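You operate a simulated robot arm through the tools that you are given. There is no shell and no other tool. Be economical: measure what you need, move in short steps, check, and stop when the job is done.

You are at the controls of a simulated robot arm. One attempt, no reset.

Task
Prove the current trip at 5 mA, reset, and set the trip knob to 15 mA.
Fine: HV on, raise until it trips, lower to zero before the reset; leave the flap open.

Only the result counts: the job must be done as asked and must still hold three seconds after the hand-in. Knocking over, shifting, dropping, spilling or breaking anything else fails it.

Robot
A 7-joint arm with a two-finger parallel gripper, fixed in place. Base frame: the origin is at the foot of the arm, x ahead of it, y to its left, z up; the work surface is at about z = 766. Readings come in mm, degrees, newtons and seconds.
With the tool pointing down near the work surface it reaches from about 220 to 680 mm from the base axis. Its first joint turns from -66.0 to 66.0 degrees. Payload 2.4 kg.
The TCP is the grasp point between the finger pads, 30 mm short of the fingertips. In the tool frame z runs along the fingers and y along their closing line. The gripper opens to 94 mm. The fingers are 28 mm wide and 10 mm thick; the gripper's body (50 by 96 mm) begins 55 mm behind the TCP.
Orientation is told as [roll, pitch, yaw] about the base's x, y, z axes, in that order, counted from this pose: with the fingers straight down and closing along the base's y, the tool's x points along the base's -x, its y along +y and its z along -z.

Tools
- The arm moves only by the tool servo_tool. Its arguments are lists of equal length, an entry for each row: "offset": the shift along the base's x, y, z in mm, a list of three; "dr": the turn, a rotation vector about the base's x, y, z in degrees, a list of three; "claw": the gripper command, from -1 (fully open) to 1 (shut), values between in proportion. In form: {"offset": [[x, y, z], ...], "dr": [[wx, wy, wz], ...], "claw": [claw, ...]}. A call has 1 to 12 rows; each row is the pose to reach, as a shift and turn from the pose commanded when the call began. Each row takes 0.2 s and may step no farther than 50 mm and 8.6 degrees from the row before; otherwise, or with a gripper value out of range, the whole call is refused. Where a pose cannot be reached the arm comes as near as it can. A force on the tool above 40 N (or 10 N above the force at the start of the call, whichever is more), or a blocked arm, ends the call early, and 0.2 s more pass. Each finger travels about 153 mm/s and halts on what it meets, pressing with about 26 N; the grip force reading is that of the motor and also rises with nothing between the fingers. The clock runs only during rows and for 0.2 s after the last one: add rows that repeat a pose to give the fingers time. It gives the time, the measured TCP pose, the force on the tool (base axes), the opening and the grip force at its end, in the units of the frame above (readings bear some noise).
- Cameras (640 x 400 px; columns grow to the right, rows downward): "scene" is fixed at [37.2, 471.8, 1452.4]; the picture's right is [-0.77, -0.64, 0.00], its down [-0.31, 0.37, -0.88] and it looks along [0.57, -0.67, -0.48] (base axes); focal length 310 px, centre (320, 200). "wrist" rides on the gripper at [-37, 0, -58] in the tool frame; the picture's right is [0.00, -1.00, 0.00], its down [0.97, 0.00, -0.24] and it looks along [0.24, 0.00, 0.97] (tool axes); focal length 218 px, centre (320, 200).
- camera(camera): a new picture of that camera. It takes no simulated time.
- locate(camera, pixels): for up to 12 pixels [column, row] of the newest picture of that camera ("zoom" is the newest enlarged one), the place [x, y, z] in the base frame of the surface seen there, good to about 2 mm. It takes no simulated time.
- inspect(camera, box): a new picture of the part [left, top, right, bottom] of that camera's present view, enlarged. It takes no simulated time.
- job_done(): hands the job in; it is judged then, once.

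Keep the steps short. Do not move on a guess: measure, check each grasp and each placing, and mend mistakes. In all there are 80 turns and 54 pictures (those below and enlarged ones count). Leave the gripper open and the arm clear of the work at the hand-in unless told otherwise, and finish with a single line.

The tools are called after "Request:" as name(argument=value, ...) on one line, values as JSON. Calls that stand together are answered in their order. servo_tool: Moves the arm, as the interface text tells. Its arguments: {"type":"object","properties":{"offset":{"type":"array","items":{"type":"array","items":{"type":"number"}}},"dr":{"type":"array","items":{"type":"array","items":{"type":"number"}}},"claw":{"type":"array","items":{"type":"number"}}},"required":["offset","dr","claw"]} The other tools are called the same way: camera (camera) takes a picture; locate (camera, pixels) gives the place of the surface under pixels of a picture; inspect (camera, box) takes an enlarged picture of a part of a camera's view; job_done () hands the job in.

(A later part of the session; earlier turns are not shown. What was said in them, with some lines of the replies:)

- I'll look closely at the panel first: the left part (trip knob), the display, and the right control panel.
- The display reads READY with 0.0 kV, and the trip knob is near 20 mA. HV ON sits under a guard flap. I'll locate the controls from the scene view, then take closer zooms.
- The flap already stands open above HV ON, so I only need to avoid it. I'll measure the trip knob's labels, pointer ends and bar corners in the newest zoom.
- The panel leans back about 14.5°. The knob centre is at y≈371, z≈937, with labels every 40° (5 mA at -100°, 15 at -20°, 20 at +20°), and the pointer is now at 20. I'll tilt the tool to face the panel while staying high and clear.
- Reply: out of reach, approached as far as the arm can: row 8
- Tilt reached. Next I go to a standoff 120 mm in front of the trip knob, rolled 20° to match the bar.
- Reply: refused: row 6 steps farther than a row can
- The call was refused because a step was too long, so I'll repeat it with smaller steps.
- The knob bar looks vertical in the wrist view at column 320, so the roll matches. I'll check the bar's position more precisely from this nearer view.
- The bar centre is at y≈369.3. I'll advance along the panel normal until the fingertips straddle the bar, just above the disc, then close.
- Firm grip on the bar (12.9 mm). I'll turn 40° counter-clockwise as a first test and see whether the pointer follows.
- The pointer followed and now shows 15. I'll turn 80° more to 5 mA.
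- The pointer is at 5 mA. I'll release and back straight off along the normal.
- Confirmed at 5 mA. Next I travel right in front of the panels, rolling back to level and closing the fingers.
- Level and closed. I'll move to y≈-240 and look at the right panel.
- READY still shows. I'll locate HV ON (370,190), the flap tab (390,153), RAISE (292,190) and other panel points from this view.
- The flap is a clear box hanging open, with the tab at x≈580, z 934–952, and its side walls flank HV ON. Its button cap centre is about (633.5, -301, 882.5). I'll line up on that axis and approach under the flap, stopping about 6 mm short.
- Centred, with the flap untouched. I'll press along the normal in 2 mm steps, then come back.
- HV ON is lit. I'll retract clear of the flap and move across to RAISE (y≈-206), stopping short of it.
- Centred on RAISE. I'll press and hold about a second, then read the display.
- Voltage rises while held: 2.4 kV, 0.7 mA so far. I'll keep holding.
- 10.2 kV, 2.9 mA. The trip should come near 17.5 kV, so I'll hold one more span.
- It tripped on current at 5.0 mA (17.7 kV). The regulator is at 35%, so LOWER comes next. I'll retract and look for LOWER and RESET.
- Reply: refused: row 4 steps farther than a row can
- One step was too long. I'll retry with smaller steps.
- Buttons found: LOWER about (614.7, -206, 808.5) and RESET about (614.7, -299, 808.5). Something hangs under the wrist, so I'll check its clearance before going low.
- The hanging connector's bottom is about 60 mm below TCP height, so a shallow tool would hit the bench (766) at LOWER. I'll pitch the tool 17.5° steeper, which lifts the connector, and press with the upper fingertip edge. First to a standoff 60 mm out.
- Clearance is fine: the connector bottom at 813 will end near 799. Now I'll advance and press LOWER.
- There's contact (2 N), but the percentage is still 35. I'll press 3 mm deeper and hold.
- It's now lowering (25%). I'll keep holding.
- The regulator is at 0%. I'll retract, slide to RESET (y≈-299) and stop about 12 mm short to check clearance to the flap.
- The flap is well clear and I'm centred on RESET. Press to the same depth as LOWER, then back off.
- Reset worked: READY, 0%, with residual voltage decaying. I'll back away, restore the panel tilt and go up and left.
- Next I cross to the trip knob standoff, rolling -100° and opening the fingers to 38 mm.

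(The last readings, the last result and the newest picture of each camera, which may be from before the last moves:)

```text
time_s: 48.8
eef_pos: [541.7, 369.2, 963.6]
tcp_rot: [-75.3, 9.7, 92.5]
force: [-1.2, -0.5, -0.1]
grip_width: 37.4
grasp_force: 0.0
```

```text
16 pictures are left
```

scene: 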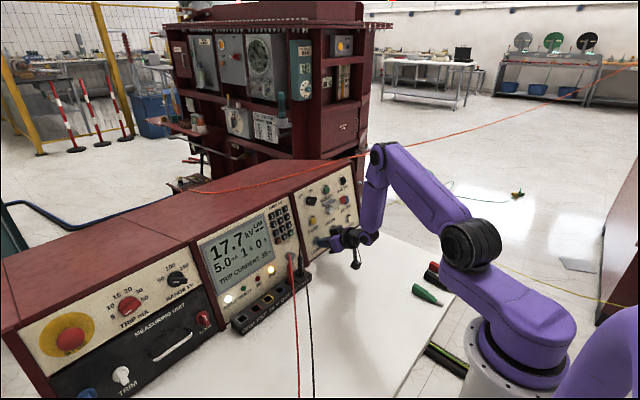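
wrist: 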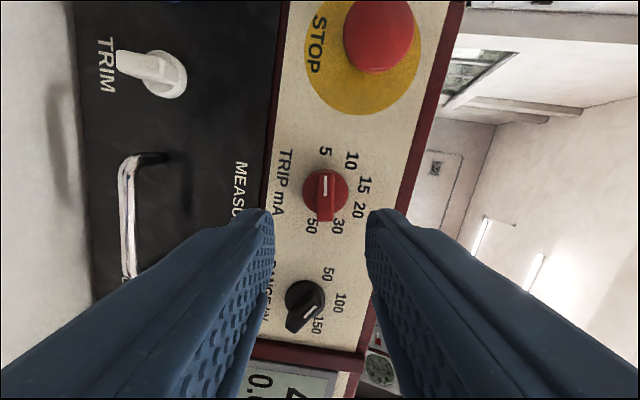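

The knob still shows 5, and the bar sits about 4 mm to the upper side of centre, agreeing with z being a little low. I'll advance with that correction and grip.

Request:
servo_tool(offset=[[0, 0, 4], [25, 0, -2], [50, 0, -8], [68, 0, -12.5], [79, 0.2, -15], [79, 0.2, -15], [79, 0.2, -15], [79, 0.2, -15]], dr=[[0, 0, 0], [0, 0, 0], [0, 0, 0], [0, 0, 0], [0, 0, 0], [0, 0, 0], [0, 0, 0], [0, 0, 0]], claw=[0.2, 0.2, 0.2, 0.2, 0.2, 0.4, 0.7, 0.8])

Request:
camera(camera="wrist")

```text
time_s: 50.6
eef_pos: [620.3, 368.4, 950.4]
tcp_rot: [-75.0, 9.8, 92.5]
force: [0.3, -0.2, -13.5]
grip_width: 16.4
grasp_force: 7.3
```

```text
15 pictures are left
```

wrist: 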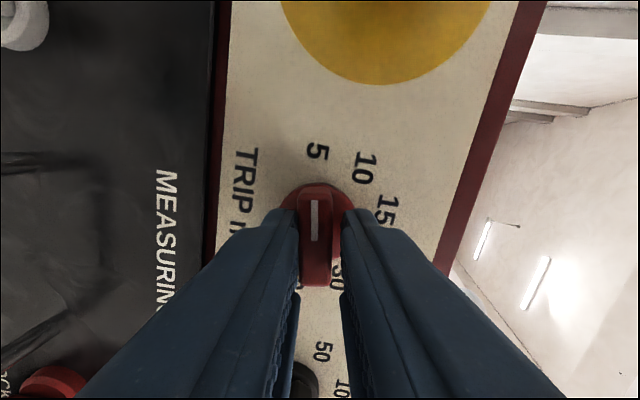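

The lower finger touched first (‑13.5 N in z) and the width is 16.4, so I'm about 2 mm high. I'll ease open, shift down and close again.

Request:
servo_tool(offset=[[0, 0, 0], [0, 0.5, -2.3], [0, 0.5, -2.3], [0, 0.5, -2.3], [0, 0.5, -2.3]], dr=[[0, 0, 0], [0, 0, 0], [0, 0, 0], [0, 0, 0], [0, 0, 0]], claw=[0.3, 0.3, 0.6, 0.8, 0.8])

```text
time_s: 51.8
eef_pos: [619.4, 368.4, 948.5]
tcp_rot: [-75.0, 9.8, 92.5]
force: [-0.6, -1.5, -14.6]
grip_width: 13.0
grasp_force: 44.7
```

Gripped at 13.0 mm. I'll turn 80° clockwise to 15 mA, easing 1.5 mm down to relieve the side force.

Request:
servo_tool(offset=[[0, 0, -1.5], [0, 0, -1.5], [0, 0, -1.5], [0, 0, -1.5], [0, 0, -1.5], [0, 0, -1.5], [0, 0, -1.5], [0, 0, -1.5], [0, 0, -1.5], [0, 0, -1.5], [0, 0, -1.5]], dr=[[7.74, 0, -2], [15.49, 0, -4], [23.23, 0, -6], [30.98, 0, -8], [38.72, 0, -10], [46.46, 0, -12], [54.21, 0, -14], [61.95, 0, -16], [69.7, 0, -18], [77.44, 0, -20], [77.44, 0, -20]], claw=[0.8, 0.8, 0.8, 0.8, 0.8, 0.8, 0.8, 0.8, 0.8, 0.8, 0.8])

Request:
camera(camera="wrist")

```text
time_s: 54.2
eef_pos: [618.6, 369.4, 947.8]
tcp_rot: [-52.3, -65.3, 54.6]
force: [-12.3, -16.1, -14.3]
grip_width: 13.0
grasp_force: 44.8
```

```text
14 pictures are left
```

wrist: 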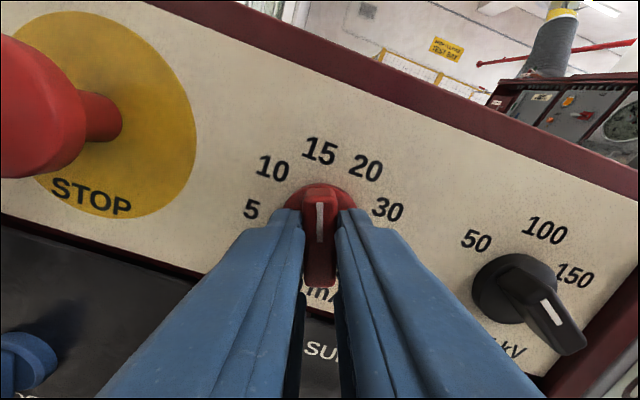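

The pointer is at 15. I'll release and back off along the normal.

Request:
servo_tool(offset=[[0, 0, 0], [0, 0, 0], [0, 0, 0], [-20, 0, 5], [-45, 0, 12], [-85, 0, 22], [-130, 0, 34], [-130, 0, 34]], dr=[[0, 0, 0], [0, 0, 0], [0, 0, 0], [0, 0, 0], [0, 0, 0], [0, 0, 0], [0, 0, 0], [0, 0, 0]], claw=[0.5, 0.2, 0.2, 0.2, 0.2, 0.2, -0.3, -0.3])

Request:
inspect(camera="wrist", box=[220, 100, 420, 225])

Request:
camera(camera="scene")

```text
time_s: 56.0
eef_pos: [489.4, 374.0, 986.8]
tcp_rot: [-53.0, -65.5, 55.4]
force: [1.2, 0.9, -0.4]
grip_width: 60.8
grasp_force: 0.0
```

```text
3.20 times, centred on (320, 162) of wrist
```

zoom: 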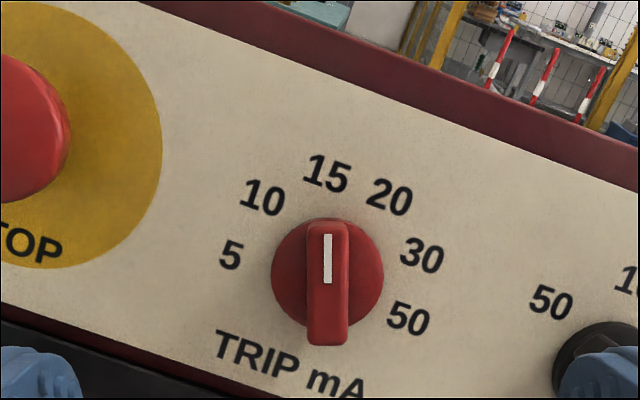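

```text
12 pictures are left
```

scene: 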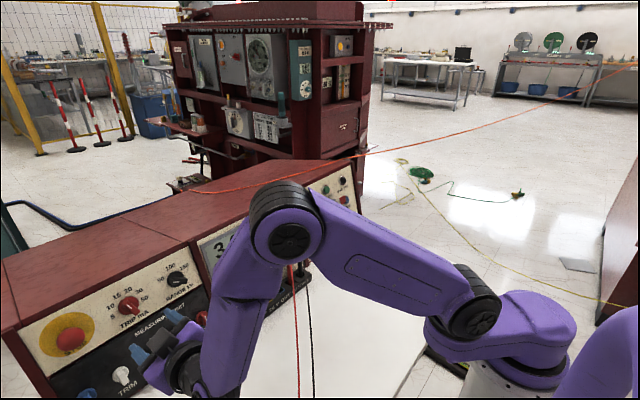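

The knob is at 15 mA. I'll back the arm away, open the gripper fully, and check the display and flap.

Request:
servo_tool(offset=[[-15, -10, 40], [-25, -30, 80], [-30, -60, 115], [-30, -100, 140], [-30, -140, 155], [-30, -180, 160], [-30, -220, 160], [-30, -260, 160], [-30, -300, 160], [-30, -340, 160], [-30, -340, 160], [-30, -340, 160]], dr=[[0, 0, 0], [0, 0, 0], [0, 0, 0], [0, 0, 0], [0, 0, 0], [0, 0, 0], [0, 0, 0], [0, 0, 0], [0, 0, 0], [0, 0, 0], [0, 0, 0], [0, 0, 0]], claw=[-1, -1, -1, -1, -1, -1, -1, -1, -1, -1, -1, -1])

Request:
camera(camera="scene")

Request:
inspect(camera="scene", box=[190, 180, 370, 300])

```text
time_s: 58.6
eef_pos: [456.4, 28.6, 1144.6]
tcp_rot: [-52.9, -65.6, 55.5]
force: [-1.0, 0.9, -0.8]
grip_width: 93.9
grasp_force: 0.0
out of reach, approached as far as the arm can: row 6
```

```text
11 pictures are left
```

scene: 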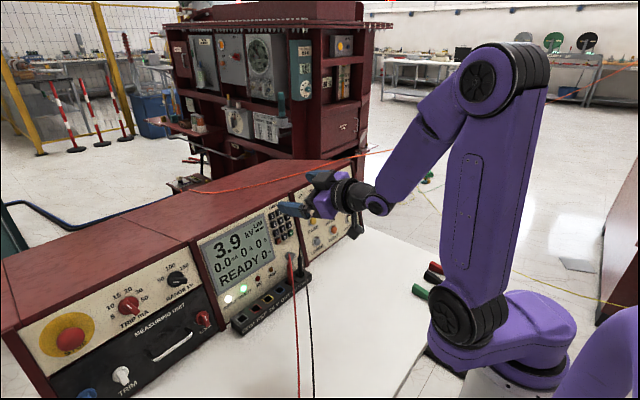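

```text
3.33 times, centred on (280, 240) of scene
```

zoom: 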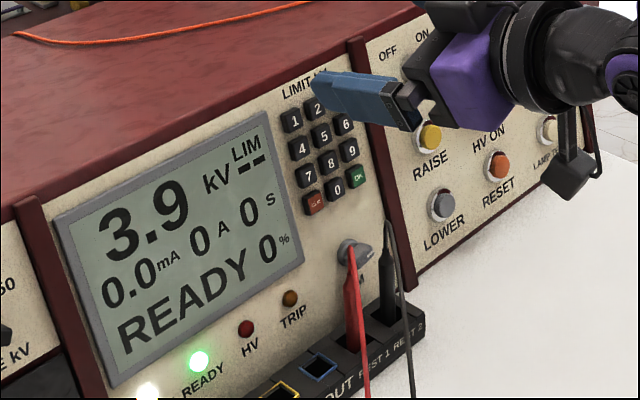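

READY, regulator 0%, trip cleared, with residual charge slowly decaying. The arm hides the flap, so I'll move aside to verify it.

Request:
servo_tool(offset=[[-30, 30, 20], [-60, 60, 40], [-80, 90, 60], [-80, 90, 60]], dr=[[0, 0, 0], [0, 0, 0], [0, 0, 0], [0, 0, 0]], claw=[-1, -1, -1, -1])

Request:
camera(camera="wrist")

Request:
inspect(camera="scene", box=[280, 160, 376, 260])

Request:
inspect(camera="scene", box=[96, 280, 160, 330])

```text
time_s: 59.6
eef_pos: [397.4, 119.6, 1225.0]
tcp_rot: [-52.6, -65.4, 55.3]
force: [0.2, 0.1, 0.1]
grip_width: 93.7
grasp_force: 0.0
out of reach, approached as far as the arm can: row 2, 3, 4
```

```text
9 pictures are left
```

wrist: 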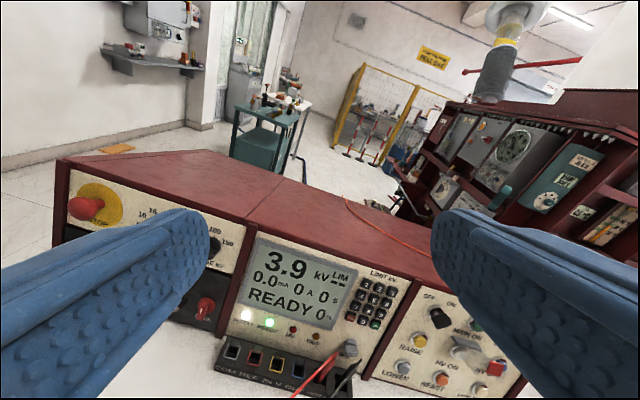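

```text
4.00 times, centred on (328, 210) of scene
```

zoom: 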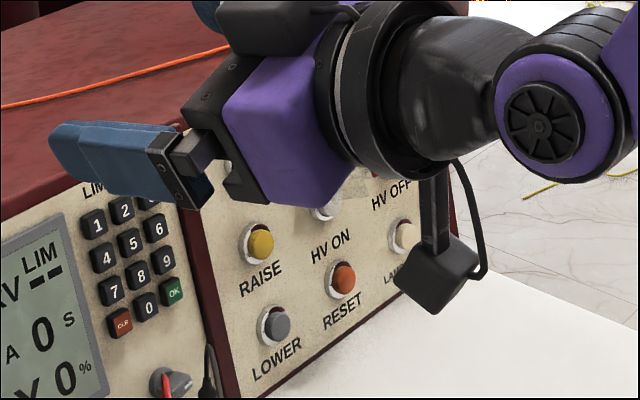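

```text
8.00 times, centred on (128, 305) of scene
```

zoom: 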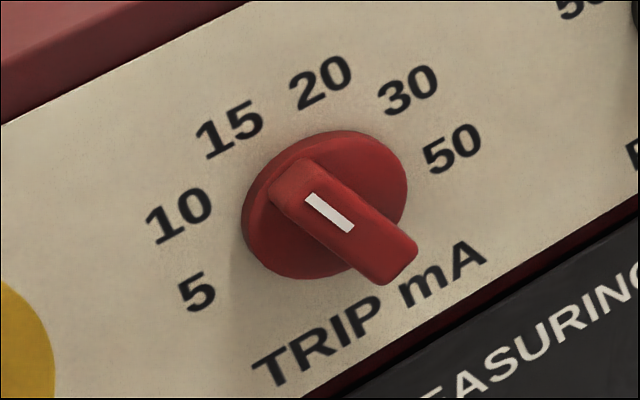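

The flap (red tab at 495,368) still stands open. The knob looks oblique from here, so I'll measure its pointer angle.

Request:
locate(camera="zoom", pixels=[[310, 198], [349, 229], [288, 190], [396, 268], [230, 130], [180, 215]])

Request:
inspect(camera="wrist", box=[400, 290, 528, 400])

```text
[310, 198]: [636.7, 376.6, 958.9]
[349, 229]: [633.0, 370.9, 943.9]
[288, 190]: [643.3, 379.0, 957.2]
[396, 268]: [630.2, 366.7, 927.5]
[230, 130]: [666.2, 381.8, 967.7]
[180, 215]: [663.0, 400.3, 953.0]
```

```text
3.64 times, centred on (464, 345) of wrist
```

zoom: 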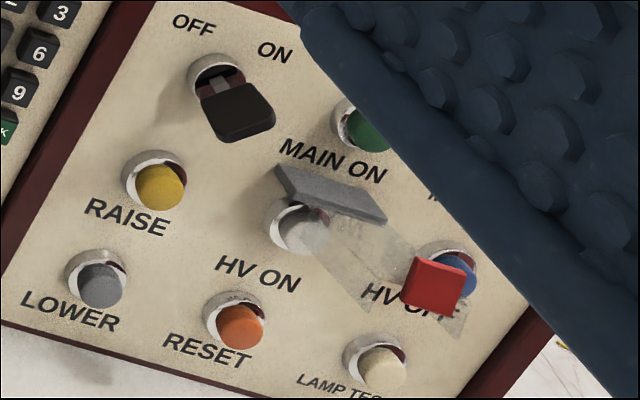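

The pointer angle is -20°, which is 15 mA. The flap is open, the display reads READY at 0%, the gripper is open and the arm is clear, so I'm handing in.

Request:
job_done()

```text
The job is handed in.
```

The unit tripped on current at 5.0 mA (17.7 kV), I lowered to 0% before the reset, and it now reads READY with the trip knob at 15 mA and the flap open; the display still showed 3.9 kV of slowly decaying residual voltage at hand-in.
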